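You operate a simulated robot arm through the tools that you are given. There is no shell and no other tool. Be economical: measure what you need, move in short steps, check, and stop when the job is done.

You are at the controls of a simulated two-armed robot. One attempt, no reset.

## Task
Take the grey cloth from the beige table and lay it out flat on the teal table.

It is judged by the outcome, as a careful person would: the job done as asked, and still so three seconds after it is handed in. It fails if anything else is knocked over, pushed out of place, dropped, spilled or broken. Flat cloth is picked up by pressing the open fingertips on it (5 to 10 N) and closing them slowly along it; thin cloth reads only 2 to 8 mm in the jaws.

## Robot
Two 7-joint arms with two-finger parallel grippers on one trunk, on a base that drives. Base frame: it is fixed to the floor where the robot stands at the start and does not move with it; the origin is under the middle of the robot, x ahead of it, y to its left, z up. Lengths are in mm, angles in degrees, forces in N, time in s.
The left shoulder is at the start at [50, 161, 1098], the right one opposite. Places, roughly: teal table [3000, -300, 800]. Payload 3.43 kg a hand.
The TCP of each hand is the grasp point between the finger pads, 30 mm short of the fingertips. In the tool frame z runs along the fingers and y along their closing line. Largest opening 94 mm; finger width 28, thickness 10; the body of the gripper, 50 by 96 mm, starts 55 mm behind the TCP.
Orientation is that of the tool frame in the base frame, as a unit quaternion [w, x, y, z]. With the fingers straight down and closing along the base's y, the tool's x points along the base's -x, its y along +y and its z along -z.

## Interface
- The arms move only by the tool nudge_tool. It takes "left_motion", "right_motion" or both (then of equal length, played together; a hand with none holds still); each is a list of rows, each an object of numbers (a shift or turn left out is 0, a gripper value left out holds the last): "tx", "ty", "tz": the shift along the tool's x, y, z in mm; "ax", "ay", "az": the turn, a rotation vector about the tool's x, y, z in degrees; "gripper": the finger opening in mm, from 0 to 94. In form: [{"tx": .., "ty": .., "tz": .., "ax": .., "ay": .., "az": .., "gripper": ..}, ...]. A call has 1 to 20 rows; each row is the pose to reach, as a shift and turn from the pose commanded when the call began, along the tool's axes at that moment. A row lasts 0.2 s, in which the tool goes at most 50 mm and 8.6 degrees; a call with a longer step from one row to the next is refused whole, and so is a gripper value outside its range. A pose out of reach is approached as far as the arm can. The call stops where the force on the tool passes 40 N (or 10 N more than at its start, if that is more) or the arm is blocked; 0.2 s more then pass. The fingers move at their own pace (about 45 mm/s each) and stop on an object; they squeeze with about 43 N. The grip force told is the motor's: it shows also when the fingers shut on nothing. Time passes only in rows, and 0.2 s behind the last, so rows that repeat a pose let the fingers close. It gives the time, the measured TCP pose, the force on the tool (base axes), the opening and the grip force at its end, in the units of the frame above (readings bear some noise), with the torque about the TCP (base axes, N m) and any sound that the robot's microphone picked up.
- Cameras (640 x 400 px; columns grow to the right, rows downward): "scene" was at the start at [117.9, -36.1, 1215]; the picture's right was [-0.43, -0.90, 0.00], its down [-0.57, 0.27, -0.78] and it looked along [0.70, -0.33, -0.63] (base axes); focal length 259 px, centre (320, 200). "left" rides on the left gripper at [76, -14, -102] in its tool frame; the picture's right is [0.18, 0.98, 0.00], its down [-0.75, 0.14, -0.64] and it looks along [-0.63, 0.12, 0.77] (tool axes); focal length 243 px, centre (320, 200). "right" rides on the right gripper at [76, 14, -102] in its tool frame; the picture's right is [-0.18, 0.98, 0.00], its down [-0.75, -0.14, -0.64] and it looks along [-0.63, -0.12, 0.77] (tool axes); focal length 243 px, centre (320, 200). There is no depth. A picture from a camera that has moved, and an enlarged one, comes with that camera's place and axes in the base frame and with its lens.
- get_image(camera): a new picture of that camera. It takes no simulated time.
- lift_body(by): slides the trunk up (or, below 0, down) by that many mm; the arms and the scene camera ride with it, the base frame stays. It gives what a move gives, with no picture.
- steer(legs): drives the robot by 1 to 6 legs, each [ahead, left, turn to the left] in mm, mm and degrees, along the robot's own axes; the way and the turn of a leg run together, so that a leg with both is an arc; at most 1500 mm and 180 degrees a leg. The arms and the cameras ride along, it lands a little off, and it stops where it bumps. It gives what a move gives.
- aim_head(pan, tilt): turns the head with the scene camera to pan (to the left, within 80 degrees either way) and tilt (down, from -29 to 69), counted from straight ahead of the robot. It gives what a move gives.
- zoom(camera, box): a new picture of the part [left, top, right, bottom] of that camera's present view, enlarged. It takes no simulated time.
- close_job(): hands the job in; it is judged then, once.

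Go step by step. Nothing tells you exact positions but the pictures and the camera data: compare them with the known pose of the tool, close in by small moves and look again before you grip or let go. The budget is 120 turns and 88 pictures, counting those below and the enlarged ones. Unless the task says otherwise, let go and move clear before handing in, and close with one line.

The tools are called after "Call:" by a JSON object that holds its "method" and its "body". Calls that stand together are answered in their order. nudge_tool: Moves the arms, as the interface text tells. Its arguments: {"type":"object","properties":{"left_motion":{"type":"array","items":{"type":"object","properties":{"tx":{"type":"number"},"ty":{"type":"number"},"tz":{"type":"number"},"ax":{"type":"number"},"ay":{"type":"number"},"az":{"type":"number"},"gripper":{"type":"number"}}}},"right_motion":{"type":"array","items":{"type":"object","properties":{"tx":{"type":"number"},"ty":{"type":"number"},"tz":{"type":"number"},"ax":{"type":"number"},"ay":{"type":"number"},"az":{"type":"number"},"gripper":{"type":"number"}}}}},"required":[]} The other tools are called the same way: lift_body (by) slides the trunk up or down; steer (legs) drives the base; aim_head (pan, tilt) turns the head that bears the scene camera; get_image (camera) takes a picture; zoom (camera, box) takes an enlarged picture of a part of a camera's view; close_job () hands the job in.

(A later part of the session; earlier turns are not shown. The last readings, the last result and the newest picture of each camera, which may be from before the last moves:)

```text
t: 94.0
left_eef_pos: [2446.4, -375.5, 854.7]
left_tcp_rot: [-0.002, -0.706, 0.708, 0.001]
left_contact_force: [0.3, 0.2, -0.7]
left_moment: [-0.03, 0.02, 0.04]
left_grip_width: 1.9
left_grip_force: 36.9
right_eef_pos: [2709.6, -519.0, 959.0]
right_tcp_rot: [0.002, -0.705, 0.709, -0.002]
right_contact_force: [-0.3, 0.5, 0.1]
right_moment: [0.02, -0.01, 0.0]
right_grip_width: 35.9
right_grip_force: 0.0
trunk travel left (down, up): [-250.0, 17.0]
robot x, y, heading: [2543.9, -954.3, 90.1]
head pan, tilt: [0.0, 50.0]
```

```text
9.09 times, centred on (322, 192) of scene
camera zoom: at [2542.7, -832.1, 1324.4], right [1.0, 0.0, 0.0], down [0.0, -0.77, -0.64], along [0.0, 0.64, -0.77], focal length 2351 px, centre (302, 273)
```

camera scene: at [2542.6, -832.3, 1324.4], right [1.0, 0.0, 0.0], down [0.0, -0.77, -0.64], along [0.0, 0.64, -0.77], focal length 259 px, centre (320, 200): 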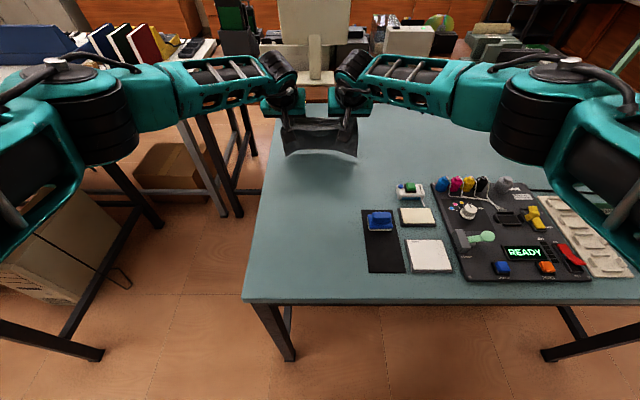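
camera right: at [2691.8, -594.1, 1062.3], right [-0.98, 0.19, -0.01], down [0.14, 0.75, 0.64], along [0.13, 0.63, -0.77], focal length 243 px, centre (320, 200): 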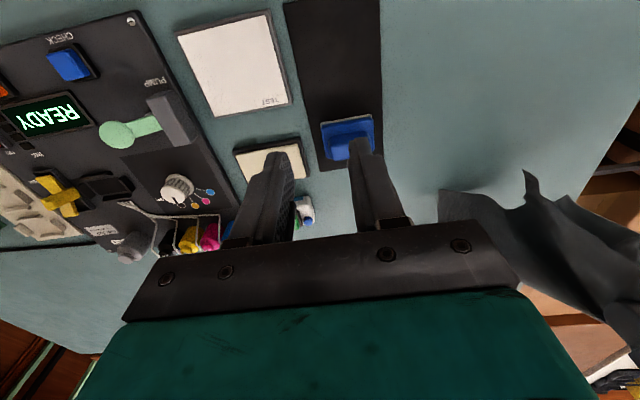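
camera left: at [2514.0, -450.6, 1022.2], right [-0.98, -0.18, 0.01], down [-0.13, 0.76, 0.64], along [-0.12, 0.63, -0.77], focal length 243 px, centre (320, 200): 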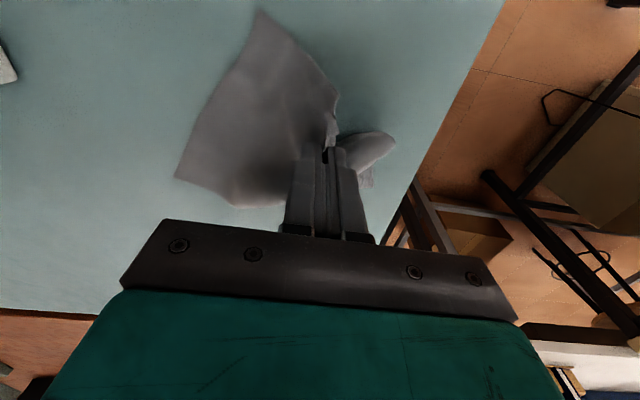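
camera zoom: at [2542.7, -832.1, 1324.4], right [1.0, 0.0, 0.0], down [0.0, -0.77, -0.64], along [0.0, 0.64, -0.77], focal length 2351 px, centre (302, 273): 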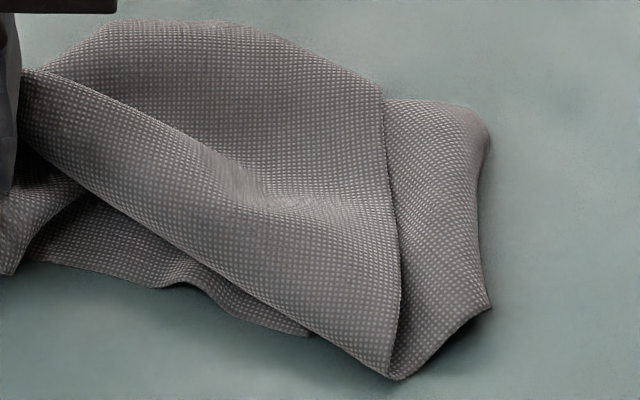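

The cloth is crumpled now, but when it hung free the near-right corner was clearly separated as a strip in front. I'll lift it high again with the left hand and take that strip in the air with the right hand pitched forward.

Call:
{"method": "nudge_tool", "body": {"left_motion": [{"ty": -5, "tz": -25}, {"ty": -10, "tz": -50}, {"ty": -16, "tz": -75}, {"ty": -22, "tz": -100}, {"ty": -28, "tz": -125}, {"ty": -34, "tz": -150}, {"ty": -40, "tz": -175}, {"ty": -46, "tz": -200}, {"ty": -50, "tz": -225}, {"ty": -54, "tz": -245}, {"ty": -54, "tz": -245}, {"ty": -54, "tz": -245}, {"ty": -54, "tz": -245}]}}

Call:
{"method": "zoom", "body": {"camera": "scene", "box": [250, 50, 370, 170]}}

Call:
{"method": "zoom", "body": {"camera": "left", "box": [200, 0, 460, 210]}}

```text
t: 96.8
left_eef_pos: [2502.6, -375.7, 1097.3]
left_tcp_rot: [-0.003, -0.706, 0.708, 0.001]
left_contact_force: [0.2, 0.4, 0.2]
left_moment: [0.04, 0.0, 0.02]
left_grip_width: 2.0
left_grip_force: 36.8
right_eef_pos: [2708.0, -518.3, 960.5]
right_tcp_rot: [0.002, -0.705, 0.709, -0.003]
right_contact_force: [0.0, -0.5, -0.5]
right_moment: [0.02, 0.0, -0.01]
right_grip_width: 36.2
right_grip_force: 0.1
trunk travel left (down, up): [-250.0, 17.0]
robot x, y, heading: [2542.8, -949.2, 90.2]
head pan, tilt: [0.0, 50.0]
```

```text
3.33 times, centred on (310, 110) of scene
camera zoom: at [2542.6, -832.1, 1324.3], right [1.0, 0.0, 0.0], down [0.0, -0.77, -0.64], along [0.0, 0.64, -0.77], focal length 862 px, centre (353, 500)
```

zoom: 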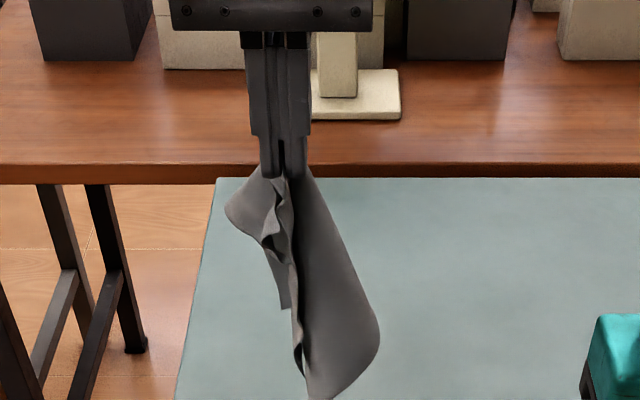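

```text
1.90 times, centred on (330, 105) of left
camera zoom: at [2516.9, -452.1, 1201.9], right [-0.98, -0.18, 0.01], down [-0.13, 0.76, 0.64], along [-0.12, 0.63, -0.77], focal length 462 px, centre (301, 381)
```

zoom: 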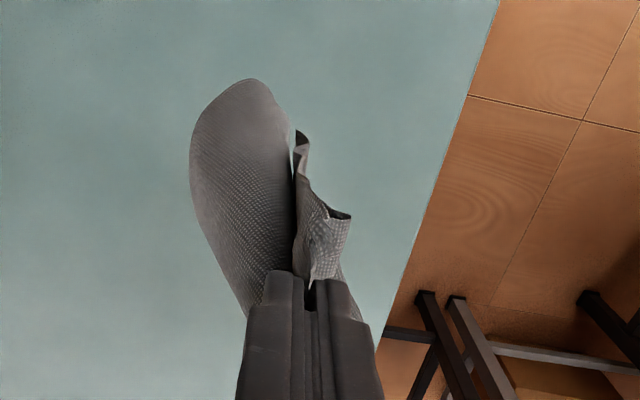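

Call:
{"method": "zoom", "body": {"camera": "scene", "box": [280, 90, 350, 190]}}

```text
4.00 times, centred on (315, 140) of scene
camera zoom: at [2542.6, -832.1, 1324.3], right [1.0, 0.0, 0.0], down [0.0, -0.77, -0.64], along [0.0, 0.64, -0.77], focal length 1034 px, centre (340, 440)
```

zoom: 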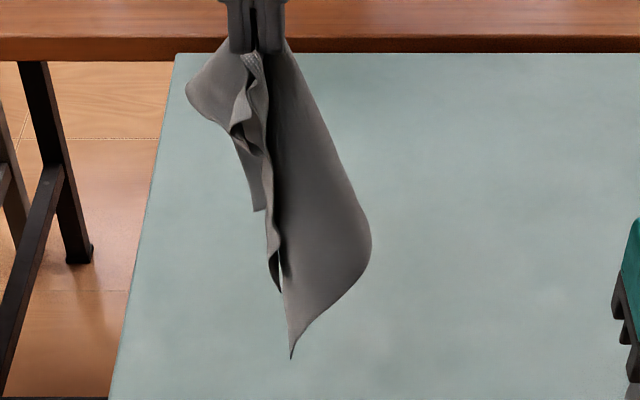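

The corners are now ordered by height: far-right lowest, then near-right on the front side. I'll lay it down in two phases: back 70 mm so the far side lies away from me, then left 140 mm so the near edge stretches out for the right hand.

Call:
{"method": "nudge_tool", "body": {"left_motion": [{"ty": -22, "tx": -12}, {"ty": -44, "tx": -24}, {"ty": -66, "tx": -36}, {"ty": -88, "tx": -46}, {"ty": -88, "tx": -46, "tz": 18}, {"ty": -88, "tx": -46, "tz": 36}, {"ty": -88, "tx": -46, "tz": 52}, {"ty": -88, "tx": -46, "tz": 67}, {"ty": -88, "tx": -46, "tz": 67}, {"ty": -88, "tx": -36, "tz": 77}, {"ty": -88, "tx": -26, "tz": 87}, {"ty": -88, "tx": -16, "tz": 97}, {"ty": -88, "tx": -6, "tz": 107}, {"ty": -88, "tx": 4, "tz": 117}, {"ty": -88, "tx": 14, "tz": 127}, {"ty": -88, "tx": 24, "tz": 137}]}}

Call:
{"method": "nudge_tool", "body": {"left_motion": [{"ty": 12, "tz": 10}, {"ty": 24, "tz": 20}, {"ty": 36, "tz": 30}, {"ty": 48, "tz": 40}, {"ty": 60, "tz": 50}, {"ty": 72, "tz": 60}, {"ty": 84, "tz": 70}, {"ty": 96, "tz": 80}, {"ty": 108, "tz": 90}, {"ty": 120, "tz": 100}, {"ty": 132, "tz": 108}, {"ty": 142, "tz": 114}, {"ty": 142, "tz": 114}]}}

Call:
{"method": "zoom", "body": {"camera": "scene", "box": [260, 140, 370, 220]}}

```text
t: 100.2
left_eef_pos: [2588.6, -400.2, 963.0]
left_tcp_rot: [-0.003, -0.706, 0.708, 0.002]
left_contact_force: [-0.2, 0.6, 0.3]
left_moment: [0.02, 0.0, 0.0]
left_grip_width: 2.0
left_grip_force: 36.8
left hand out of reach, approached as far as the arm can: row 3, 4, 5, 6, 7, 8, 9, 10, 11, 12
right_eef_pos: [2708.5, -518.8, 960.5]
right_tcp_rot: [0.001, -0.705, 0.709, -0.003]
right_contact_force: [0.3, -0.1, 0.3]
right_moment: [0.0, 0.0, -0.04]
right_grip_width: 36.0
right_grip_force: 0.1
trunk travel left (down, up): [-250.0, 17.0]
robot x, y, heading: [2543.4, -947.1, 90.2]
head pan, tilt: [0.0, 50.0]
```

```text
t: 103.0
left_eef_pos: [2445.7, -399.8, 849.5]
left_tcp_rot: [-0.003, -0.706, 0.708, 0.001]
left_contact_force: [0.6, 0.5, 0.4]
left_moment: [-0.01, -0.04, 0.02]
left_grip_width: 2.1
left_grip_force: 36.8
right_eef_pos: [2708.3, -518.9, 960.3]
right_tcp_rot: [0.001, -0.705, 0.709, -0.003]
right_contact_force: [-0.6, -0.4, 0.3]
right_moment: [-0.02, -0.02, -0.01]
right_grip_width: 36.1
right_grip_force: 0.1
trunk travel left (down, up): [-250.0, 17.0]
robot x, y, heading: [2543.1, -952.5, 89.9]
head pan, tilt: [0.0, 50.0]
```

```text
5.00 times, centred on (315, 180) of scene
camera zoom: at [2542.7, -832.1, 1324.3], right [1.0, 0.0, 0.0], down [0.0, -0.77, -0.64], along [0.0, 0.64, -0.77], focal length 1293 px, centre (345, 300)
```

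zoom: 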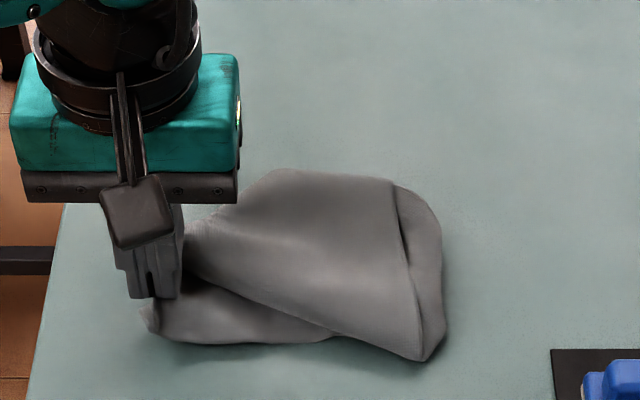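

The near-right corner is now the exposed tip at about [2583,-437], 144 mm from the left pinch as expected. I'll bring the right hand over, just inside that corner.

Call:
{"method": "nudge_tool", "body": {"right_motion": [{"tx": -18, "ty": 25, "gripper": 24}, {"tx": -36, "ty": 50}, {"tx": -54, "ty": 75}, {"tx": -72, "ty": 100}, {"tx": -90, "ty": 125}, {"tx": -104, "ty": 147}, {"tx": -104, "ty": 147, "tz": 35}, {"tx": -104, "ty": 147, "tz": 70}, {"tx": -104, "ty": 147, "tz": 100}, {"tx": -104, "ty": 147, "tz": 112}, {"tx": -104, "ty": 147, "tz": 112}]}}

Call:
{"method": "zoom", "body": {"camera": "right", "box": [160, 40, 480, 240]}}

```text
t: 105.5
left_eef_pos: [2446.7, -400.0, 850.5]
left_tcp_rot: [-0.003, -0.706, 0.708, 0.002]
left_contact_force: [0.4, -0.1, -0.8]
left_moment: [0.01, 0.0, 0.01]
left_grip_width: 1.8
left_grip_force: 36.4
right_eef_pos: [2563.9, -412.5, 847.3]
right_tcp_rot: [0.002, -0.705, 0.709, -0.003]
right_contact_force: [-0.3, 0.4, 0.4]
right_moment: [0.02, -0.01, -0.02]
right_grip_width: 24.1
right_grip_force: 0.1
trunk travel left (down, up): [-250.0, 17.0]
robot x, y, heading: [2541.0, -949.2, 90.1]
head pan, tilt: [0.0, 50.0]
```

```text
2.00 times, centred on (320, 140) of right
camera zoom: at [2547.0, -487.7, 949.5], right [-0.98, 0.19, -0.01], down [0.14, 0.75, 0.64], along [0.13, 0.63, -0.77], focal length 485 px, centre (320, 320)
```

zoom: 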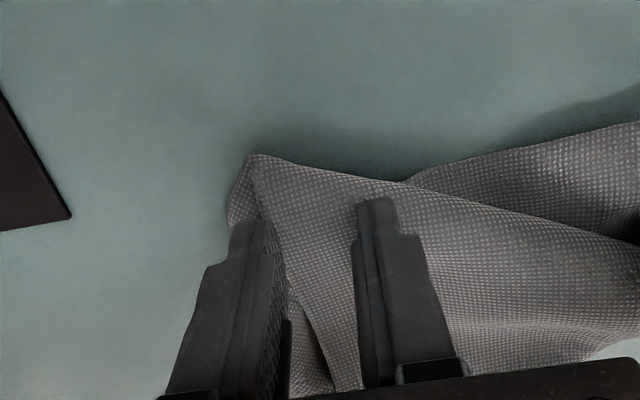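

Call:
{"method": "nudge_tool", "body": {"right_motion": [{"tz": 6, "ty": 2}, {"tz": 11, "ty": 3}, {"tz": 14, "ty": 3}, {"tz": 14, "ty": 3}]}}

```text
t: 106.5
left_eef_pos: [2445.1, -400.2, 849.5]
left_tcp_rot: [-0.002, -0.706, 0.708, 0.001]
left_contact_force: [-0.7, -0.3, -0.4]
left_moment: [0.01, 0.03, 0.02]
left_grip_width: 1.7
left_grip_force: 36.7
right_eef_pos: [2559.5, -413.6, 833.1]
right_tcp_rot: [0.002, -0.706, 0.708, -0.003]
right_contact_force: [-0.6, 0.1, 3.2]
right_moment: [0.01, 0.03, 0.02]
right_grip_width: 23.8
right_grip_force: 0.0
trunk travel left (down, up): [-250.0, 17.0]
robot x, y, heading: [2542.5, -951.6, 89.9]
head pan, tilt: [0.0, 50.0]
```

Call:
{"method": "nudge_tool", "body": {"right_motion": [{"tz": 1.2}, {"tz": 1.2, "gripper": 22}, {"tz": 1.2, "gripper": 20}, {"tz": 1.2, "gripper": 18}, {"tz": 1.2, "gripper": 16}, {"tz": 1.2, "gripper": 14}, {"tz": 1.2, "gripper": 12}, {"tz": 1.2, "gripper": 10}, {"tz": 1.2, "gripper": 8}, {"tz": 1.2, "gripper": 6}, {"tz": 1.2, "gripper": 4}, {"tz": 1.2, "gripper": 2}, {"tz": 1.2, "gripper": 0}, {"tz": 1.2, "gripper": 0}]}}

```text
t: 109.5
left_eef_pos: [2445.8, -401.5, 850.2]
left_tcp_rot: [-0.002, -0.705, 0.709, 0.002]
left_contact_force: [0.5, -0.5, -0.1]
left_moment: [-0.03, 0.01, -0.04]
left_grip_width: 2.0
left_grip_force: 36.8
right_eef_pos: [2558.6, -413.6, 831.6]
right_tcp_rot: [0.002, -0.706, 0.709, -0.003]
right_contact_force: [-2.8, 0.7, 12.6]
right_moment: [0.01, 0.12, 0.02]
right_grip_width: 1.9
right_grip_force: 36.5
trunk travel left (down, up): [-250.0, 17.0]
robot x, y, heading: [2546.5, -951.1, 90.1]
head pan, tilt: [0.0, 50.0]
```

Both hands hold cloth. I'll lift them together and inspect.

Call:
{"method": "nudge_tool", "body": {"left_motion": [{"tz": -10}, {"tz": -35}, {"tz": -60}, {"tz": -85}, {"tz": -110}, {"tz": -135}, {"tz": -160}, {"tz": -185}, {"tz": -210}, {"tz": -210, "ty": 8}, {"tz": -210, "ty": 10}], "right_motion": [{"tz": -20}, {"tz": -48}, {"tz": -74}, {"tz": -100}, {"tz": -126}, {"tz": -152}, {"tz": -178}, {"tz": -204}, {"tz": -229}, {"tz": -229, "ty": -8}, {"tz": -229, "ty": -10}]}}

Call:
{"method": "zoom", "body": {"camera": "scene", "box": [250, 60, 390, 180]}}

```text
t: 111.8
left_eef_pos: [2438.4, -399.7, 1060.5]
left_tcp_rot: [-0.001, -0.705, 0.709, 0.001]
left_contact_force: [4.6, 1.0, 0.3]
left_moment: [-0.01, -0.15, -0.1]
left_grip_width: 1.8
left_grip_force: 36.4
right_eef_pos: [2567.9, -413.7, 1061.5]
right_tcp_rot: [0.002, -0.705, 0.709, -0.003]
right_contact_force: [-5.1, 0.9, 0.5]
right_moment: [0.05, 0.18, 0.11]
right_grip_width: 1.7
right_grip_force: 36.7
trunk travel left (down, up): [-250.0, 17.0]
robot x, y, heading: [2544.6, -953.2, 90.1]
head pan, tilt: [0.0, 50.0]
```

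```text
3.33 times, centred on (320, 120) of scene
camera zoom: at [2542.6, -832.2, 1324.4], right [1.0, 0.0, 0.0], down [0.0, -0.77, -0.64], along [0.0, 0.64, -0.77], focal length 862 px, centre (320, 467)
```

zoom: 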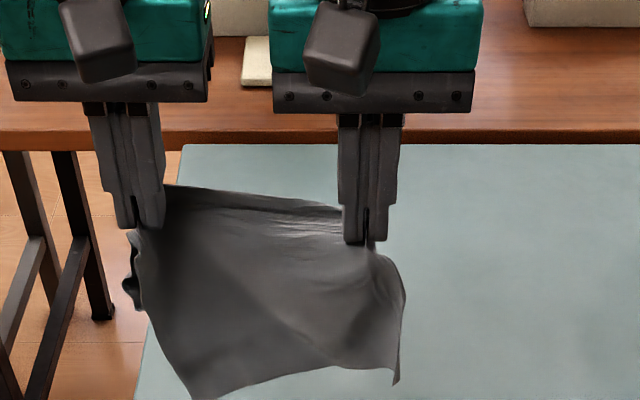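

Call:
{"method": "get_image", "body": {"camera": "right"}}

Call:
{"method": "zoom", "body": {"camera": "scene", "box": [265, 110, 355, 200]}}

```text
19 pictures are left
camera right: at [2551.1, -488.4, 1163.5], right [-0.98, 0.19, -0.01], down [0.14, 0.75, 0.64], along [0.12, 0.63, -0.77], focal length 243 px, centre (320, 200)
```

right: 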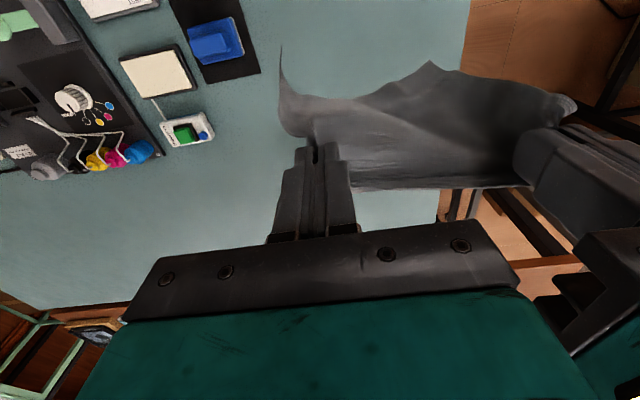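

```text
4.44 times, centred on (310, 155) of scene
camera zoom: at [2542.6, -832.2, 1324.4], right [1.0, 0.0, 0.0], down [0.0, -0.77, -0.64], along [0.0, 0.64, -0.77], focal length 1149 px, centre (364, 400)
```

zoom: 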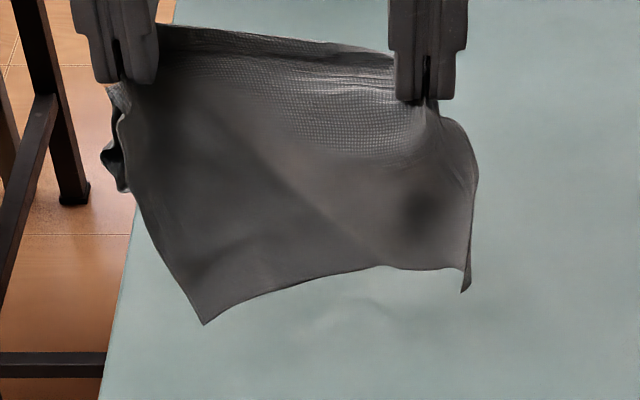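

The hands now hold a flat single sheet along one edge, with the body hanging on my side. I'll bring it back toward me, lower until the bottom touches, then lay it by moving forward and down.

Call:
{"method": "nudge_tool", "body": {"left_motion": [{"tx": 18}, {"tx": 36}, {"tx": 54}, {"tx": 72}, {"tx": 90}, {"tx": 90, "tz": 17}, {"tx": 90, "tz": 34}, {"tx": 90, "tz": 51}, {"tx": 90, "tz": 68}, {"tx": 90, "tz": 85}, {"tx": 90, "tz": 85}], "right_motion": [{"tx": 15}, {"tx": 30}, {"tx": 45}, {"tx": 60}, {"tx": 76}, {"tx": 76, "tz": 17}, {"tx": 76, "tz": 34}, {"tx": 76, "tz": 51}, {"tx": 76, "tz": 68}, {"tx": 76, "tz": 85}, {"tx": 76, "tz": 85}]}}

Call:
{"method": "zoom", "body": {"camera": "scene", "box": [240, 120, 400, 240]}}

```text
t: 114.2
left_eef_pos: [2439.1, -488.1, 973.2]
left_tcp_rot: [-0.003, -0.706, 0.709, 0.002]
left_contact_force: [5.2, 0.9, 0.1]
left_moment: [-0.03, -0.18, -0.11]
left_grip_width: 1.9
left_grip_force: 36.9
right_eef_pos: [2568.7, -488.4, 975.5]
right_tcp_rot: [0.002, -0.705, 0.709, -0.003]
right_contact_force: [-6.5, -0.7, -0.3]
right_moment: [-0.02, 0.19, 0.09]
right_grip_width: 1.9
right_grip_force: 36.8
trunk travel left (down, up): [-250.0, 17.0]
robot x, y, heading: [2543.3, -947.1, 90.2]
head pan, tilt: [0.0, 50.0]
```

```text
3.33 times, centred on (320, 180) of scene
camera zoom: at [2542.6, -832.2, 1324.4], right [1.0, 0.0, 0.0], down [0.0, -0.77, -0.64], along [0.0, 0.64, -0.77], focal length 862 px, centre (320, 267)
```

zoom: 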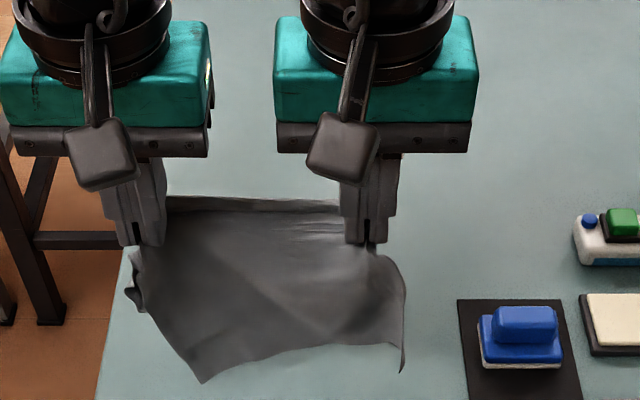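

The bottom edge is at the table, near y -500. Now I lay forward and down.

Call:
{"method": "nudge_tool", "body": {"left_motion": [{"tx": -10, "tz": 11}, {"tx": -24, "tz": 22}, {"tx": -38, "tz": 33}, {"tx": -52, "tz": 44}, {"tx": -66, "tz": 55}, {"tx": -80, "tz": 66}, {"tx": -94, "tz": 77}, {"tx": -108, "tz": 88}, {"tx": -122, "tz": 97}, {"tx": -134, "tz": 105}, {"tx": -134, "tz": 105}], "right_motion": [{"tx": -10, "tz": 11}, {"tx": -24, "tz": 22}, {"tx": -38, "tz": 33}, {"tx": -52, "tz": 44}, {"tx": -66, "tz": 55}, {"tx": -80, "tz": 66}, {"tx": -94, "tz": 77}, {"tx": -108, "tz": 88}, {"tx": -122, "tz": 97}, {"tx": -134, "tz": 105}, {"tx": -134, "tz": 105}]}}

Call:
{"method": "zoom", "body": {"camera": "scene", "box": [240, 120, 400, 240]}}

```text
t: 116.7
left_eef_pos: [2437.3, -355.7, 869.8]
left_tcp_rot: [-0.001, -0.706, 0.709, 0.001]
left_contact_force: [6.4, -0.3, -0.2]
left_moment: [-0.03, -0.18, -0.13]
left_grip_width: 2.1
left_grip_force: 37.2
right_eef_pos: [2569.4, -359.1, 870.5]
right_tcp_rot: [0.001, -0.706, 0.708, -0.002]
right_contact_force: [-7.0, 0.8, 0.7]
right_moment: [0.02, 0.19, 0.12]
right_grip_width: 1.6
right_grip_force: 36.5
right hand out of reach, approached as far as the arm can: row 10, 11
trunk travel left (down, up): [-250.0, 17.0]
robot x, y, heading: [2542.6, -947.5, 89.8]
head pan, tilt: [0.0, 50.0]
```

```text
3.33 times, centred on (320, 180) of scene
camera zoom: at [2542.5, -832.1, 1324.4], right [1.0, 0.0, 0.0], down [0.0, -0.77, -0.64], along [0.0, 0.64, -0.77], focal length 862 px, centre (320, 267)
```

zoom: 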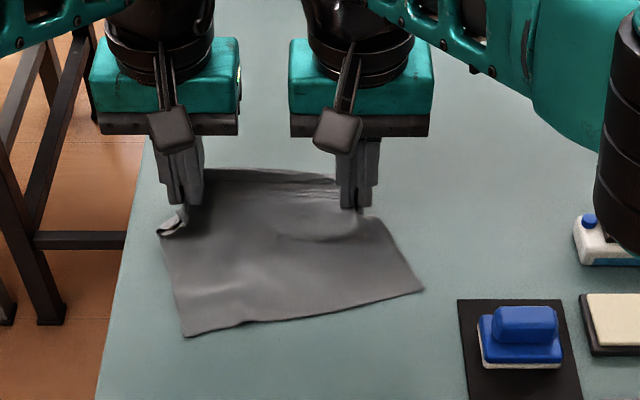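

It's laying flat nicely, held by what is now the far edge. The cloth needs about 70–120 mm more forward, so I'll pitch the hands forward while finishing, which also lifts the forward flap, and straighten the rotation.

Call:
{"method": "nudge_tool", "body": {"left_motion": [{"tx": -9, "ty": -2, "tz": 2, "ay": -5}, {"tx": -18, "ty": -5, "tz": 4, "ay": -10}, {"tx": -27, "ty": -7, "tz": 8, "ay": -15}, {"tx": -36, "ty": -9, "tz": 12, "ay": -20}, {"tx": -45, "ty": -12, "tz": 16, "ay": -25}, {"tx": -54, "ty": -14, "tz": 20, "ay": -30}, {"tx": -63, "ty": -16, "tz": 24, "ay": -35}, {"tx": -71, "ty": -18, "tz": 27, "ay": -40}, {"tx": -71, "ty": -18, "tz": 27, "ay": -40}], "right_motion": [{"tx": -8, "ty": -3, "tz": 2, "ay": -5}, {"tx": -22, "ty": -6, "tz": 4, "ay": -10}, {"tx": -38, "ty": -10, "tz": 8, "ay": -15}, {"tx": -54, "ty": -13, "tz": 12, "ay": -20}, {"tx": -72, "ty": -16, "tz": 16, "ay": -25}, {"tx": -90, "ty": -20, "tz": 20, "ay": -30}, {"tx": -108, "ty": -23, "tz": 24, "ay": -35}, {"tx": -122, "ty": -26, "tz": 27, "ay": -40}, {"tx": -122, "ty": -26, "tz": 27, "ay": -40}]}}

Call:
{"method": "zoom", "body": {"camera": "scene", "box": [240, 110, 400, 230]}}

```text
t: 118.7
left_eef_pos: [2458.7, -284.4, 840.3]
left_tcp_rot: [0.244, -0.661, 0.668, 0.242]
left_contact_force: [19.2, 4.6, 0.2]
left_moment: [0.05, -0.24, -0.59]
left_grip_width: 2.1
left_grip_force: 36.5
right_eef_pos: [2598.0, -254.0, 848.5]
right_tcp_rot: [-0.241, 0.666, -0.663, -0.24]
right_contact_force: [-20.4, -2.8, 0.6]
right_moment: [-0.11, 0.3, 0.59]
right_grip_width: 1.8
right_grip_force: 36.6
right hand out of reach, approached as far as the arm can: row 7, 8, 9
trunk travel left (down, up): [-250.0, 17.0]
robot x, y, heading: [2543.8, -948.5, 90.2]
head pan, tilt: [0.0, 50.0]
```

```text
3.33 times, centred on (320, 170) of scene
camera zoom: at [2542.3, -832.2, 1324.3], right [1.0, 0.0, 0.0], down [0.0, -0.77, -0.64], along [0.0, 0.64, -0.77], focal length 862 px, centre (320, 300)
```

zoom: 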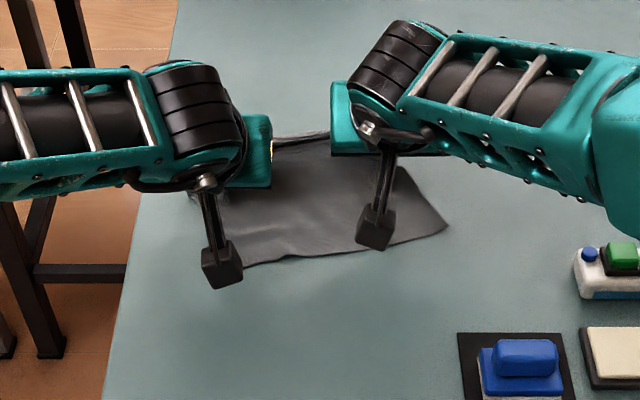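

The cloth is folded in half over the held line, with the other half trailing behind and underneath. I'll ease the tension, lift, bring it back nearer and re-lay it there. Then I can release and take the free edge's two corners cleanly.

Call:
{"method": "nudge_tool", "body": {"left_motion": [{"tx": -20.6, "ty": -3, "tz": -24.5, "ay": 8}, {"tx": -41.2, "ty": -3, "tz": -49, "ay": 16}, {"tx": -61.7, "ty": -2, "tz": -73.6, "ay": 24}, {"tx": -82.3, "ty": 0, "tz": -98, "ay": 32}, {"tx": -102.9, "ty": 2, "tz": -122.6, "ay": 40}, {"tx": -75.4, "ty": 4, "tz": -145.7, "ay": 40}, {"tx": -48, "ty": 4, "tz": -168.7, "ay": 40}, {"tx": -20.5, "ty": 4, "tz": -191.8, "ay": 40}, {"tx": 7, "ty": 4, "tz": -214.9, "ay": 40}, {"tx": 34.5, "ty": 4, "tz": -238, "ay": 40}, {"tx": 62, "ty": 4, "tz": -261, "ay": 40}, {"tx": 89.4, "ty": 4, "tz": -284, "ay": 40}, {"tx": 89.4, "ty": 4, "tz": -284, "ay": 40}], "right_motion": [{"tx": -19.5, "ty": 5, "tz": -23.3, "ay": 8}, {"tx": -39, "ty": 6, "tz": -46.6, "ay": 16}, {"tx": -58.6, "ty": 7, "tz": -69.8, "ay": 24}, {"tx": -78.2, "ty": 8, "tz": -93.1, "ay": 32}, {"tx": -97.7, "ty": 9, "tz": -116.4, "ay": 40}, {"tx": -67, "ty": 9, "tz": -142.2, "ay": 40}, {"tx": -36.2, "ty": 9, "tz": -168, "ay": 40}, {"tx": -5.5, "ty": 9, "tz": -193.9, "ay": 40}, {"tx": 25.3, "ty": 9, "tz": -219.7, "ay": 40}, {"tx": 56, "ty": 9, "tz": -245.5, "ay": 40}, {"tx": 86.8, "ty": 9, "tz": -271.3, "ay": 40}, {"tx": 117.5, "ty": 9, "tz": -297.1, "ay": 40}, {"tx": 117.5, "ty": 9, "tz": -297.1, "ay": 40}]}}

Call:
{"method": "get_image", "body": {"camera": "scene"}}

```text
t: 120.9
left_eef_pos: [2454.3, -457.8, 1007.1]
left_tcp_rot: [0.015, -0.706, 0.708, 0.004]
left_contact_force: [10.5, 12.9, -1.5]
left_moment: [0.29, -0.28, -0.13]
left_grip_width: 1.8
left_grip_force: 36.6
left hand out of reach, approached as far as the arm can: row 4, 5
right_eef_pos: [2557.2, -344.2, 999.0]
right_tcp_rot: [0.016, 0.716, -0.698, 0.007]
right_contact_force: [-10.4, -11.9, 1.6]
right_moment: [-0.38, 0.32, 0.27]
right_grip_width: 2.0
right_grip_force: 36.7
right hand out of reach, approached as far as the arm can: row 2, 3, 4, 5, 6, 7, 8, 9, 10, 11
trunk travel left (down, up): [-250.0, 17.0]
robot x, y, heading: [2541.3, -950.1, 89.9]
head pan, tilt: [0.0, 50.0]
stopped in row 11 (left hand): the force on the tool passed its limit (the readings are from after the stop); the commanded pose is now the measured one
```

```text
14 pictures are left
camera scene: at [2542.1, -832.3, 1324.4], right [1.0, 0.0, 0.0], down [0.0, -0.77, -0.64], along [0.0, 0.64, -0.77], focal length 259 px, centre (320, 200)
```

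scene: 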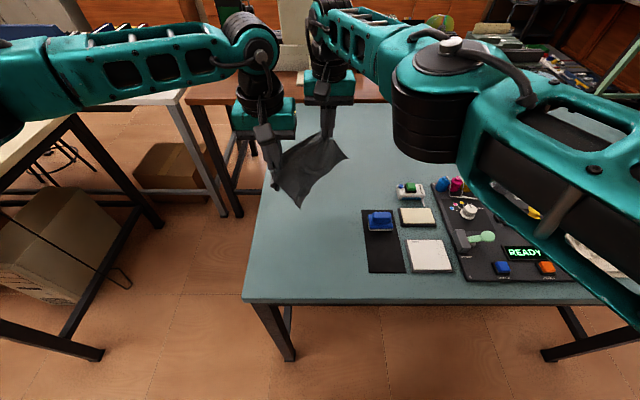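

The right arm lagged, so the sheet is skewed and tight. I'll bring the right hand back level with the left.

Call:
{"method": "nudge_tool", "body": {"left_motion": [{"ax": -0.9, "ay": 1.5, "tz": 3}, {"ax": -0.9, "ay": 1.5, "tz": 5}, {"ax": -0.9, "ay": 1.5, "tz": 7}, {"ax": -0.9, "ay": 1.5, "tz": 7}, {"ax": -0.9, "ay": 1.5, "tz": 7}, {"ax": -0.9, "ay": 1.5, "tz": 7}, {"ax": -0.9, "ay": 1.5, "tz": 7}, {"ax": -0.9, "ay": 1.5, "tz": 7}], "right_motion": [{"tx": 15, "ty": 0, "ax": 0.3, "ay": -1, "az": 0.7}, {"tx": 32, "ty": -4, "ax": 0.7, "ay": -1.9, "az": 1.5}, {"tx": 49, "ty": -10, "ax": 0.7, "ay": -1.9, "az": 1.5}, {"tx": 66, "ty": -16, "ax": 0.7, "ay": -1.9, "az": 1.5}, {"tx": 83, "ty": -22, "ax": 0.7, "ay": -1.9, "az": 1.5}, {"tx": 100, "ty": -28, "ax": 0.7, "ay": -1.9, "az": 1.5}, {"tx": 114, "ty": -31, "ax": 0.7, "ay": -1.9, "az": 1.5}, {"tx": 114, "ty": -31, "ax": 0.7, "ay": -1.9, "az": 1.5}]}}

Call:
{"method": "zoom", "body": {"camera": "scene", "box": [250, 100, 390, 220]}}

```text
t: 122.7
left_eef_pos: [2453.4, -460.0, 999.5]
left_tcp_rot: [-0.005, -0.706, 0.708, -0.001]
left_contact_force: [3.5, 5.4, -0.8]
left_moment: [0.15, -0.11, -0.07]
left_grip_width: 1.5
left_grip_force: 36.3
right_eef_pos: [2547.1, -347.1, 1004.7]
right_tcp_rot: [0.006, 0.709, -0.705, 0.004]
right_contact_force: [-4.0, -5.3, 0.4]
right_moment: [-0.17, 0.12, 0.13]
right_grip_width: 1.8
right_grip_force: 36.7
right hand out of reach, approached as far as the arm can: row 1, 2, 3, 4, 5, 6, 7, 8
trunk travel left (down, up): [-250.0, 17.0]
robot x, y, heading: [2545.0, -945.5, 90.0]
head pan, tilt: [0.0, 50.0]
```

```text
3.33 times, centred on (320, 160) of scene
camera zoom: at [2542.5, -832.1, 1324.3], right [1.0, 0.0, 0.0], down [0.0, -0.77, -0.64], along [0.0, 0.64, -0.77], focal length 862 px, centre (320, 333)
```

zoom: 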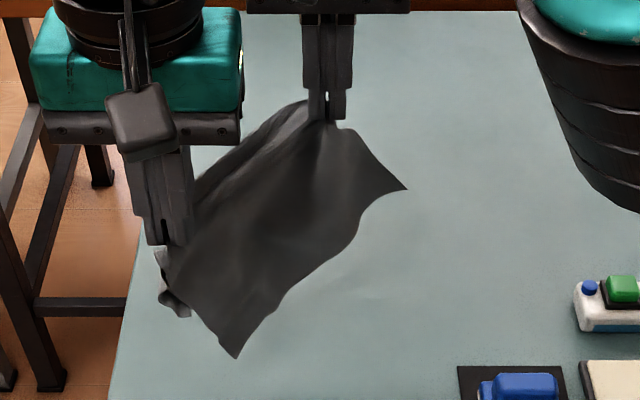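

The right arm seems stuck near a joint limit. I'll try freeing it by re-pitching and lowering a little.

Call:
{"method": "nudge_tool", "body": {"right_motion": [{"ay": -6}, {"ay": -12, "tz": 8}, {"ay": -18, "tz": 16}, {"ay": -24, "tz": 24}, {"ay": -30, "tz": 30}, {"ay": -30, "tz": 30, "tx": 15}, {"ay": -30, "tz": 30, "tx": 30}, {"ay": -30, "tz": 30, "tx": 45}]}}

```text
t: 123.4
left_eef_pos: [2447.4, -452.2, 994.8]
left_tcp_rot: [0.0, 0.711, -0.703, -0.009]
left_contact_force: [0.0, 6.3, -14.2]
left_moment: [2.79, -0.85, -0.93]
left_grip_width: 2.0
left_grip_force: 36.9
right_eef_pos: [2519.5, -318.2, 1012.5]
right_tcp_rot: [-0.064, 0.704, -0.703, -0.071]
right_contact_force: [0.6, -6.5, 14.7]
right_moment: [-4.86, 1.89, 1.49]
right_grip_width: 1.8
right_grip_force: 36.7
right hand out of reach, approached as far as the arm can: row 1, 2, 3
trunk travel left (down, up): [-250.0, 17.0]
robot x, y, heading: [2544.0, -947.7, 90.3]
head pan, tilt: [0.0, 50.0]
stopped in row 3 (left hand): the force on the tool passed its limit (the readings are from after the stop); the commanded pose is now the measured one
```

Call:
{"method": "get_image", "body": {"camera": "scene"}}

```text
12 pictures are left
camera scene: at [2542.8, -832.1, 1324.3], right [1.0, 0.0, 0.0], down [0.0, -0.77, -0.64], along [0.0, 0.64, -0.77], focal length 259 px, centre (320, 200)
```

scene: 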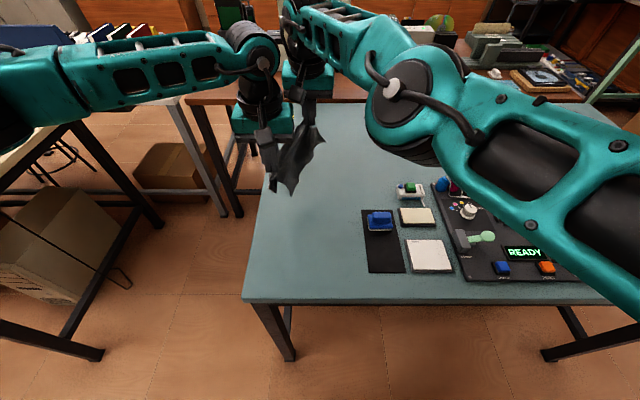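

The right arm has folded inward against the left. I'll release the cloth with the right hand (the left still holds it) and move it right, clear of the left.

Call:
{"method": "nudge_tool", "body": {"right_motion": [{"gripper": 50}, {"gripper": 50}, {"gripper": 50}, {"ty": -10, "gripper": 50}, {"ty": -25}, {"ty": -40}, {"ty": -60}, {"ty": -80}, {"ty": -100}, {"ty": -120}, {"ty": -120, "tx": 20}, {"ty": -120, "tx": 40}]}}

```text
t: 125.1
left_eef_pos: [2451.9, -448.7, 999.5]
left_tcp_rot: [-0.013, 0.712, -0.702, -0.009]
left_contact_force: [8.9, 13.7, 0.1]
left_moment: [0.35, -0.23, -0.14]
left_grip_width: 1.9
left_grip_force: 36.9
right_eef_pos: [2567.9, -327.0, 1008.1]
right_tcp_rot: [-0.052, 0.712, -0.697, -0.067]
right_contact_force: [-8.1, -13.5, 0.0]
right_moment: [-0.38, 0.27, 0.6]
right_grip_width: 55.4
right_grip_force: 4.5
right hand out of reach, approached as far as the arm can: row 4
trunk travel left (down, up): [-250.0, 17.0]
robot x, y, heading: [2542.8, -950.0, 90.1]
head pan, tilt: [0.0, 50.0]
stopped in row 8 (right hand): the force on the tool passed its limit (the readings are from after the stop); the commanded pose is now the measured one
```

Cloth is still snagged on the right fingers. I'll relax slightly and pull the right hand straight up off it.

Call:
{"method": "nudge_tool", "body": {"right_motion": [{"ty": 12, "tx": 8, "gripper": 40}, {"ty": 12, "tx": 8, "tz": -20, "gripper": 40}, {"ty": 12, "tx": 8, "tz": -45}, {"ty": 12, "tx": 8, "tz": -70}, {"ty": 12, "tx": 8, "tz": -90}, {"ty": -5, "tx": 8, "tz": -90}, {"ty": -30, "tx": 8, "tz": -90}]}}

Call:
{"method": "zoom", "body": {"camera": "scene", "box": [230, 40, 430, 200]}}

```text
t: 126.5
left_eef_pos: [2457.2, -446.8, 1006.5]
left_tcp_rot: [-0.025, 0.71, -0.704, -0.008]
left_contact_force: [9.1, 9.3, 8.7]
left_moment: [0.43, -0.29, -0.11]
left_grip_width: 1.9
left_grip_force: 36.9
right_eef_pos: [2572.9, -356.4, 1089.3]
right_tcp_rot: [-0.046, 0.717, -0.692, -0.063]
right_contact_force: [-9.6, -9.0, -8.9]
right_moment: [-0.38, -0.06, 0.44]
right_grip_width: 45.4
right_grip_force: 4.0
trunk travel left (down, up): [-250.0, 17.0]
robot x, y, heading: [2541.8, -950.5, 90.4]
head pan, tilt: [0.0, 50.0]
stopped in row 7 (right hand): the force on the tool passed its limit (the readings are from after the stop); the commanded pose is now the measured one
```

```text
2.50 times, centred on (330, 120) of scene
camera zoom: at [2542.5, -832.2, 1324.4], right [1.0, 0.0, 0.0], down [0.0, -0.77, -0.64], along [0.0, 0.64, -0.77], focal length 646 px, centre (295, 400)
```

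zoom: 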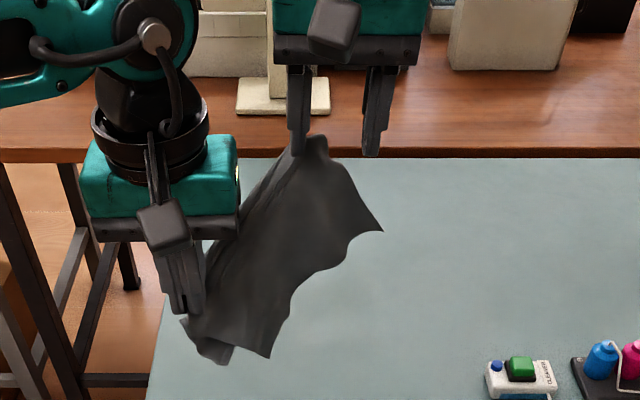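

The right arm is free again, with the cloth hooked on its left finger. I'll close that gripper again to hold it and bring both hands level and square.

Call:
{"method": "nudge_tool", "body": {"right_motion": [{"ty": 8, "gripper": 20}, {"ty": 8, "gripper": 0}, {"ty": 8, "gripper": 0}, {"ty": 8, "gripper": 0}, {"tx": 15, "ty": 4, "tz": 15}, {"tx": 32, "ty": 0, "tz": 30}, {"tx": 49, "ty": -4, "tz": 45}, {"tx": 66, "ty": -8, "tz": 60}, {"tx": 83, "ty": -12, "tz": 75}, {"tx": 93, "ty": -12, "tz": 85}, {"tx": 93, "ty": -12, "tz": 85}]}}

```text
t: 128.9
left_eef_pos: [2455.2, -447.5, 1003.0]
left_tcp_rot: [-0.019, 0.711, -0.703, -0.008]
left_contact_force: [0.1, 0.0, -0.4]
left_moment: [-0.01, 0.0, 0.01]
left_grip_width: 1.9
left_grip_force: 35.9
right_eef_pos: [2588.9, -432.1, 992.0]
right_tcp_rot: [-0.048, 0.714, -0.696, -0.066]
right_contact_force: [-0.1, 0.1, -0.5]
right_moment: [-0.02, 0.0, 0.01]
right_grip_width: 1.1
right_grip_force: 35.7
trunk travel left (down, up): [-250.0, 17.0]
robot x, y, heading: [2541.4, -948.6, 90.4]
head pan, tilt: [0.0, 50.0]
```

Call:
{"method": "zoom", "body": {"camera": "scene", "box": [250, 90, 390, 220]}}

```text
3.08 times, centred on (320, 155) of scene
camera zoom: at [2542.5, -832.1, 1324.4], right [1.0, 0.0, 0.0], down [0.0, -0.77, -0.64], along [0.0, 0.64, -0.77], focal length 796 px, centre (320, 338)
```

zoom: 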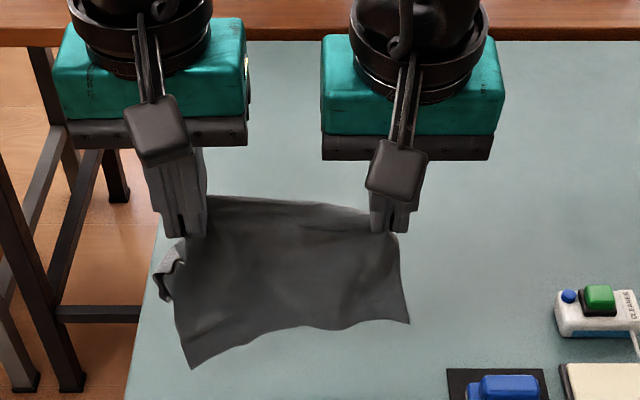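

Good: level, slack and evenly held again. I'll bring it nearer, lay the front half forward and come down to just above the table.

Call:
{"method": "nudge_tool", "body": {"left_motion": [{"tx": 19, "tz": 4, "ay": 1.5}, {"tx": 38, "tz": 8, "ay": 1.5}, {"tx": 57, "tz": 12, "ay": 1.5}, {"tx": 76, "tz": 16, "ay": 1.5}, {"tx": 93, "tz": 18, "ay": 1.5}, {"tx": 93, "tz": 30, "ay": 1.5}, {"tx": 93, "tz": 43, "ay": 1.5}, {"tx": 81, "tz": 54, "ay": 1.5}, {"tx": 70, "tz": 65, "ay": 1.5}, {"tx": 58, "tz": 76, "ay": 1.5}, {"tx": 47, "tz": 87, "ay": 1.5}, {"tx": 35, "tz": 98, "ay": 1.5}, {"tx": 24, "tz": 109, "ay": 1.5}, {"tx": 12, "tz": 120, "ay": 1.5}, {"tx": 1, "tz": 131, "ay": 1.5}, {"tx": -11, "tz": 142, "ay": 1.5}, {"tx": -22, "tz": 153, "ay": 1.5}, {"tx": -22, "tz": 160, "ay": 1.5}, {"tx": -22, "tz": 160, "ay": 1.5}], "right_motion": [{"tx": 22, "tz": 1, "ay": 2}, {"tx": 44, "tz": 3, "ay": 4}, {"tx": 66, "tz": 5, "ay": 6}, {"tx": 88, "tz": 6, "ay": 7.5}, {"tx": 108, "tz": 7, "ay": 7.5}, {"tx": 108, "tz": 19, "ay": 7.5}, {"tx": 108, "tz": 32, "ay": 7.5}, {"tx": 96, "tz": 43, "ay": 7.5}, {"tx": 85, "tz": 54, "ay": 7.5}, {"tx": 73, "tz": 65, "ay": 7.5}, {"tx": 62, "tz": 76, "ay": 7.5}, {"tx": 50, "tz": 87, "ay": 7.5}, {"tx": 39, "tz": 98, "ay": 7.5}, {"tx": 27, "tz": 109, "ay": 7.5}, {"tx": 16, "tz": 120, "ay": 7.5}, {"tx": 4, "tz": 131, "ay": 7.5}, {"tx": -7, "tz": 142, "ay": 7.5}, {"tx": -7, "tz": 149, "ay": 7.5}, {"tx": -7, "tz": 149, "ay": 7.5}]}}

```text
t: 132.9
left_eef_pos: [2457.9, -418.0, 844.2]
left_tcp_rot: [-0.01, 0.711, -0.703, 0.002]
left_contact_force: [-0.5, -0.8, -0.1]
left_moment: [0.01, -0.01, 0.03]
left_grip_width: 1.9
left_grip_force: 36.7
right_eef_pos: [2583.4, -402.2, 845.4]
right_tcp_rot: [-0.003, 0.717, -0.696, -0.02]
right_contact_force: [0.9, 0.0, -0.5]
right_moment: [0.03, -0.02, -0.01]
right_grip_width: 1.3
right_grip_force: 36.1
trunk travel left (down, up): [-250.0, 17.0]
robot x, y, heading: [2542.2, -949.5, 90.2]
head pan, tilt: [0.0, 50.0]
```

Now lower to the table, open, and lift away, moving the hands back toward me and apart.

Call:
{"method": "nudge_tool", "body": {"left_motion": [{"tz": 6}, {"tz": 11}, {"tz": 11, "gripper": 6}, {"tz": 11, "gripper": 14}, {"tz": 11, "gripper": 22}, {"tz": 11, "gripper": 30}, {"tz": 11, "gripper": 36}, {"tz": 5}, {"tz": -5}, {"tz": -25}, {"tz": -55}, {"tz": -90}, {"tz": -115, "tx": 20, "ty": 15}, {"tz": -115, "tx": 45, "ty": 40}, {"tz": -115, "tx": 70, "ty": 70}], "right_motion": [{"tz": 6}, {"tz": 12}, {"tz": 12, "gripper": 6}, {"tz": 12, "gripper": 14}, {"tz": 12, "gripper": 22}, {"tz": 12, "gripper": 30}, {"tz": 12, "gripper": 36}, {"tz": 5}, {"tz": -5}, {"tz": -25}, {"tz": -55}, {"tz": -90}, {"tz": -115, "tx": 20, "ty": -15}, {"tz": -115, "tx": 45, "ty": -40}, {"tz": -115, "tx": 70, "ty": -70}]}}

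Call:
{"method": "zoom", "body": {"camera": "scene", "box": [240, 140, 380, 260]}}

```text
t: 136.1
left_eef_pos: [2387.0, -492.9, 958.2]
left_tcp_rot: [-0.012, 0.711, -0.703, 0.001]
left_contact_force: [0.1, 0.0, -0.2]
left_moment: [-0.01, 0.01, 0.02]
left_grip_width: 36.1
left_grip_force: 0.1
right_eef_pos: [2658.3, -473.8, 959.3]
right_tcp_rot: [-0.003, 0.718, -0.696, -0.018]
right_contact_force: [0.5, 0.4, 0.0]
right_moment: [0.03, 0.03, 0.0]
right_grip_width: 36.0
right_grip_force: 0.1
trunk travel left (down, up): [-250.0, 17.0]
robot x, y, heading: [2541.4, -948.0, 90.2]
head pan, tilt: [0.0, 50.0]
```

```text
3.33 times, centred on (310, 200) of scene
camera zoom: at [2542.6, -832.9, 1324.5], right [1.0, 0.0, 0.0], down [0.0, -0.77, -0.64], along [0.0, 0.64, -0.77], focal length 862 px, centre (353, 200)
```

zoom: 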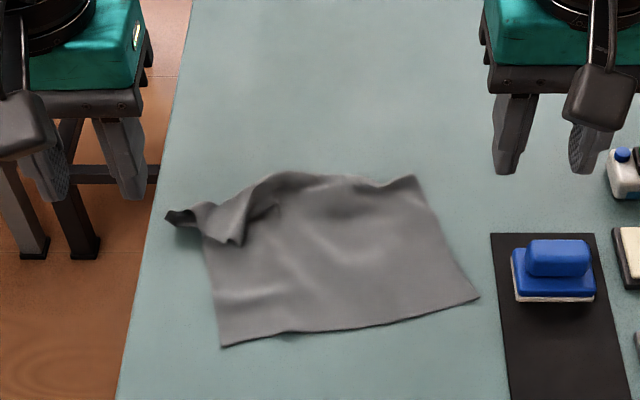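

Clear now: the two near corners are at about [2452,-530] and [2632,-491] with a clean front edge. I'll place both hands just inside those corners, yawed to the edge, hovering.

Call:
{"method": "nudge_tool", "body": {"left_motion": [{"tx": 5, "ty": -28, "az": -4, "gripper": 28}, {"tx": 10, "ty": -56, "az": -8}, {"tx": 14, "ty": -85, "az": -11}, {"tx": 14, "ty": -85, "tz": 35, "az": -11}, {"tx": 14, "ty": -85, "tz": 70, "az": -11}, {"tx": 14, "ty": -85, "tz": 100, "az": -11}, {"tx": 14, "ty": -85, "tz": 116, "az": -11}, {"tx": 14, "ty": -85, "tz": 116, "az": -11}], "right_motion": [{"tx": 2, "ty": 18, "az": -4, "gripper": 28}, {"tx": 4, "ty": 36, "az": -7}, {"tx": 4, "ty": 53, "az": -10}, {"tx": 4, "ty": 53, "tz": 35, "az": -10}, {"tx": 4, "ty": 53, "tz": 70, "az": -10}, {"tx": 4, "ty": 53, "tz": 100, "az": -10}, {"tx": 4, "ty": 53, "tz": 117, "az": -10}, {"tx": 4, "ty": 53, "tz": 117, "az": -10}]}}

Call:
{"method": "get_image", "body": {"camera": "left"}}

```text
t: 137.9
left_eef_pos: [2475.2, -502.3, 841.6]
left_tcp_rot: [-0.01, 0.775, -0.632, 0.003]
left_contact_force: [-0.8, 0.4, -0.7]
left_moment: [-0.03, -0.05, 0.01]
left_grip_width: 27.9
left_grip_force: 0.0
right_eef_pos: [2602.5, -475.1, 842.5]
right_tcp_rot: [-0.004, 0.775, -0.632, -0.018]
right_contact_force: [-0.1, 0.4, 0.4]
right_moment: [0.01, 0.01, 0.01]
right_grip_width: 28.0
right_grip_force: 0.1
trunk travel left (down, up): [-250.0, 17.0]
robot x, y, heading: [2542.6, -950.7, 90.3]
head pan, tilt: [0.0, 50.0]
```

```text
8 pictures are left
camera left: at [2501.7, -575.0, 944.2], right [-0.93, -0.38, -0.02], down [-0.3, 0.7, 0.65], along [-0.23, 0.6, -0.76], focal length 243 px, centre (320, 200)
```

left: 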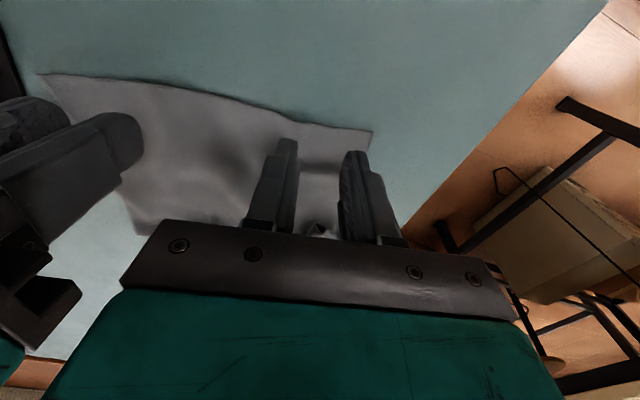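

Well aligned with the edge. Pressing down.

Call:
{"method": "nudge_tool", "body": {"left_motion": [{"tz": 5}, {"tz": 9}, {"tz": 10.5}, {"tz": 10.5}], "right_motion": [{"tz": 5}, {"tz": 9}, {"tz": 10.5}, {"tz": 10.5}]}}

```text
t: 138.9
left_eef_pos: [2474.4, -502.8, 832.8]
left_tcp_rot: [-0.01, 0.775, -0.632, 0.004]
left_contact_force: [-0.1, 0.0, 0.2]
left_moment: [-0.01, 0.0, 0.0]
left_grip_width: 28.0
left_grip_force: 0.0
right_eef_pos: [2603.4, -474.7, 832.0]
right_tcp_rot: [-0.005, 0.774, -0.633, -0.019]
right_contact_force: [0.7, 0.0, 5.7]
right_moment: [-0.02, -0.09, 0.0]
right_grip_width: 28.3
right_grip_force: 0.4
trunk travel left (down, up): [-250.0, 17.0]
robot x, y, heading: [2541.6, -951.9, 90.1]
head pan, tilt: [0.0, 50.0]
```

Call:
{"method": "nudge_tool", "body": {"left_motion": [{"tz": 1.3}, {"tz": 2.6}, {"tz": 2.6}], "right_motion": [{"tz": 0.3}, {"tz": 0.6}, {"tz": 0.6}]}}

```text
t: 139.7
left_eef_pos: [2475.0, -502.3, 831.1]
left_tcp_rot: [-0.012, 0.775, -0.632, 0.002]
left_contact_force: [0.2, -1.2, 14.3]
left_moment: [-0.21, 0.32, 0.01]
left_grip_width: 28.1
left_grip_force: 0.0
right_eef_pos: [2603.0, -474.3, 831.7]
right_tcp_rot: [-0.006, 0.775, -0.632, -0.019]
right_contact_force: [0.0, 1.8, 7.0]
right_moment: [-0.03, -0.2, 0.03]
right_grip_width: 28.5
right_grip_force: 0.3
trunk travel left (down, up): [-250.0, 17.0]
robot x, y, heading: [2543.7, -951.7, 90.1]
head pan, tilt: [0.0, 50.0]
```

Call:
{"method": "nudge_tool", "body": {"left_motion": [{"tz": -0.4, "gripper": 26}, {"tz": -0.4, "gripper": 24}, {"tz": -0.4, "gripper": 22}, {"tz": -0.4, "gripper": 20}, {"tz": -0.4, "gripper": 18}, {"tz": -0.4, "gripper": 16}, {"tz": -0.4, "gripper": 14}, {"tz": -0.4, "gripper": 12}, {"tz": -0.4, "gripper": 10}, {"tz": -0.4, "gripper": 8}, {"tz": -0.4, "gripper": 6}, {"tz": -0.4, "gripper": 4}, {"tz": -0.4, "gripper": 2}, {"tz": -0.4, "gripper": 0}, {"tz": -0.4, "gripper": 0}], "right_motion": [{"tz": 0.4, "gripper": 26}, {"tz": 0.4, "gripper": 24}, {"tz": 0.4, "gripper": 22}, {"tz": 0.4, "gripper": 20}, {"tz": 0.4, "gripper": 18}, {"tz": 0.4, "gripper": 16}, {"tz": 0.4, "gripper": 14}, {"tz": 0.4, "gripper": 12}, {"tz": 0.4, "gripper": 10}, {"tz": 0.4, "gripper": 8}, {"tz": 0.4, "gripper": 6}, {"tz": 0.4, "gripper": 4}, {"tz": 0.4, "gripper": 2}, {"tz": 0.4, "gripper": 0}, {"tz": 0.4, "gripper": 0}]}}

```text
t: 142.9
left_eef_pos: [2474.0, -504.3, 831.1]
left_tcp_rot: [-0.012, 0.775, -0.632, 0.002]
left_contact_force: [3.9, -0.7, 14.7]
left_moment: [-0.12, -0.2, 0.04]
left_grip_width: 0.0
left_grip_force: 32.3
right_eef_pos: [2600.8, -476.2, 831.1]
right_tcp_rot: [-0.007, 0.775, -0.632, -0.02]
right_contact_force: [-6.7, -1.8, 17.5]
right_moment: [-0.17, 0.09, -0.03]
right_grip_width: 1.8
right_grip_force: 36.4
trunk travel left (down, up): [-250.0, 17.0]
robot x, y, heading: [2543.5, -948.5, 89.9]
head pan, tilt: [0.0, 50.0]
```

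Right holds (1.8 mm) but left closed empty. I'll reopen the left, shift inward 10 mm and retry.

Call:
{"method": "nudge_tool", "body": {"left_motion": [{"tz": -12}, {"tz": -12, "ty": -10, "tx": -4, "gripper": 30}, {"tz": -12, "ty": -10, "tx": -4}, {"tz": -12, "ty": -10, "tx": -4}, {"tz": -4, "ty": -10, "tx": -4}, {"tz": -1, "ty": -10, "tx": -4}, {"tz": 0.2, "ty": -10, "tx": -4}, {"tz": 0.2, "ty": -10, "tx": -4}]}}

Call:
{"method": "get_image", "body": {"camera": "left"}}

```text
t: 144.7
left_eef_pos: [2484.4, -498.2, 831.6]
left_tcp_rot: [-0.012, 0.775, -0.632, 0.002]
left_contact_force: [0.1, -0.4, 4.9]
left_moment: [-0.05, 0.07, 0.05]
left_grip_width: 30.2
left_grip_force: 0.1
right_eef_pos: [2602.6, -473.7, 831.5]
right_tcp_rot: [-0.006, 0.775, -0.632, -0.02]
right_contact_force: [-1.1, -0.3, 23.4]
right_moment: [-0.2, -0.08, 0.02]
right_grip_width: 1.6
right_grip_force: 36.2
trunk travel left (down, up): [-250.0, 17.0]
robot x, y, heading: [2541.8, -950.5, 90.0]
head pan, tilt: [0.0, 50.0]
```

```text
7 pictures are left
camera left: at [2509.7, -571.2, 933.9], right [-0.93, -0.38, -0.02], down [-0.3, 0.7, 0.65], along [-0.23, 0.61, -0.76], focal length 243 px, centre (320, 200)
```

left: 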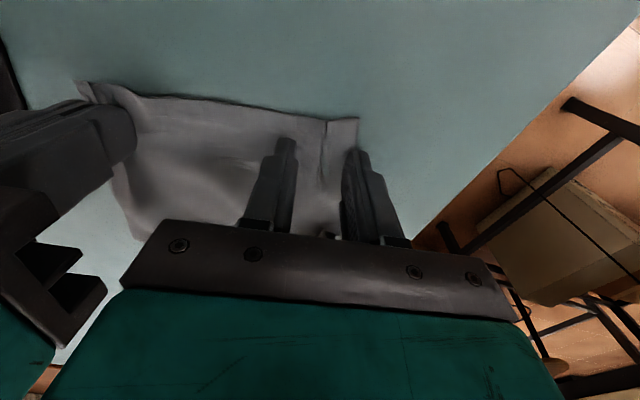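

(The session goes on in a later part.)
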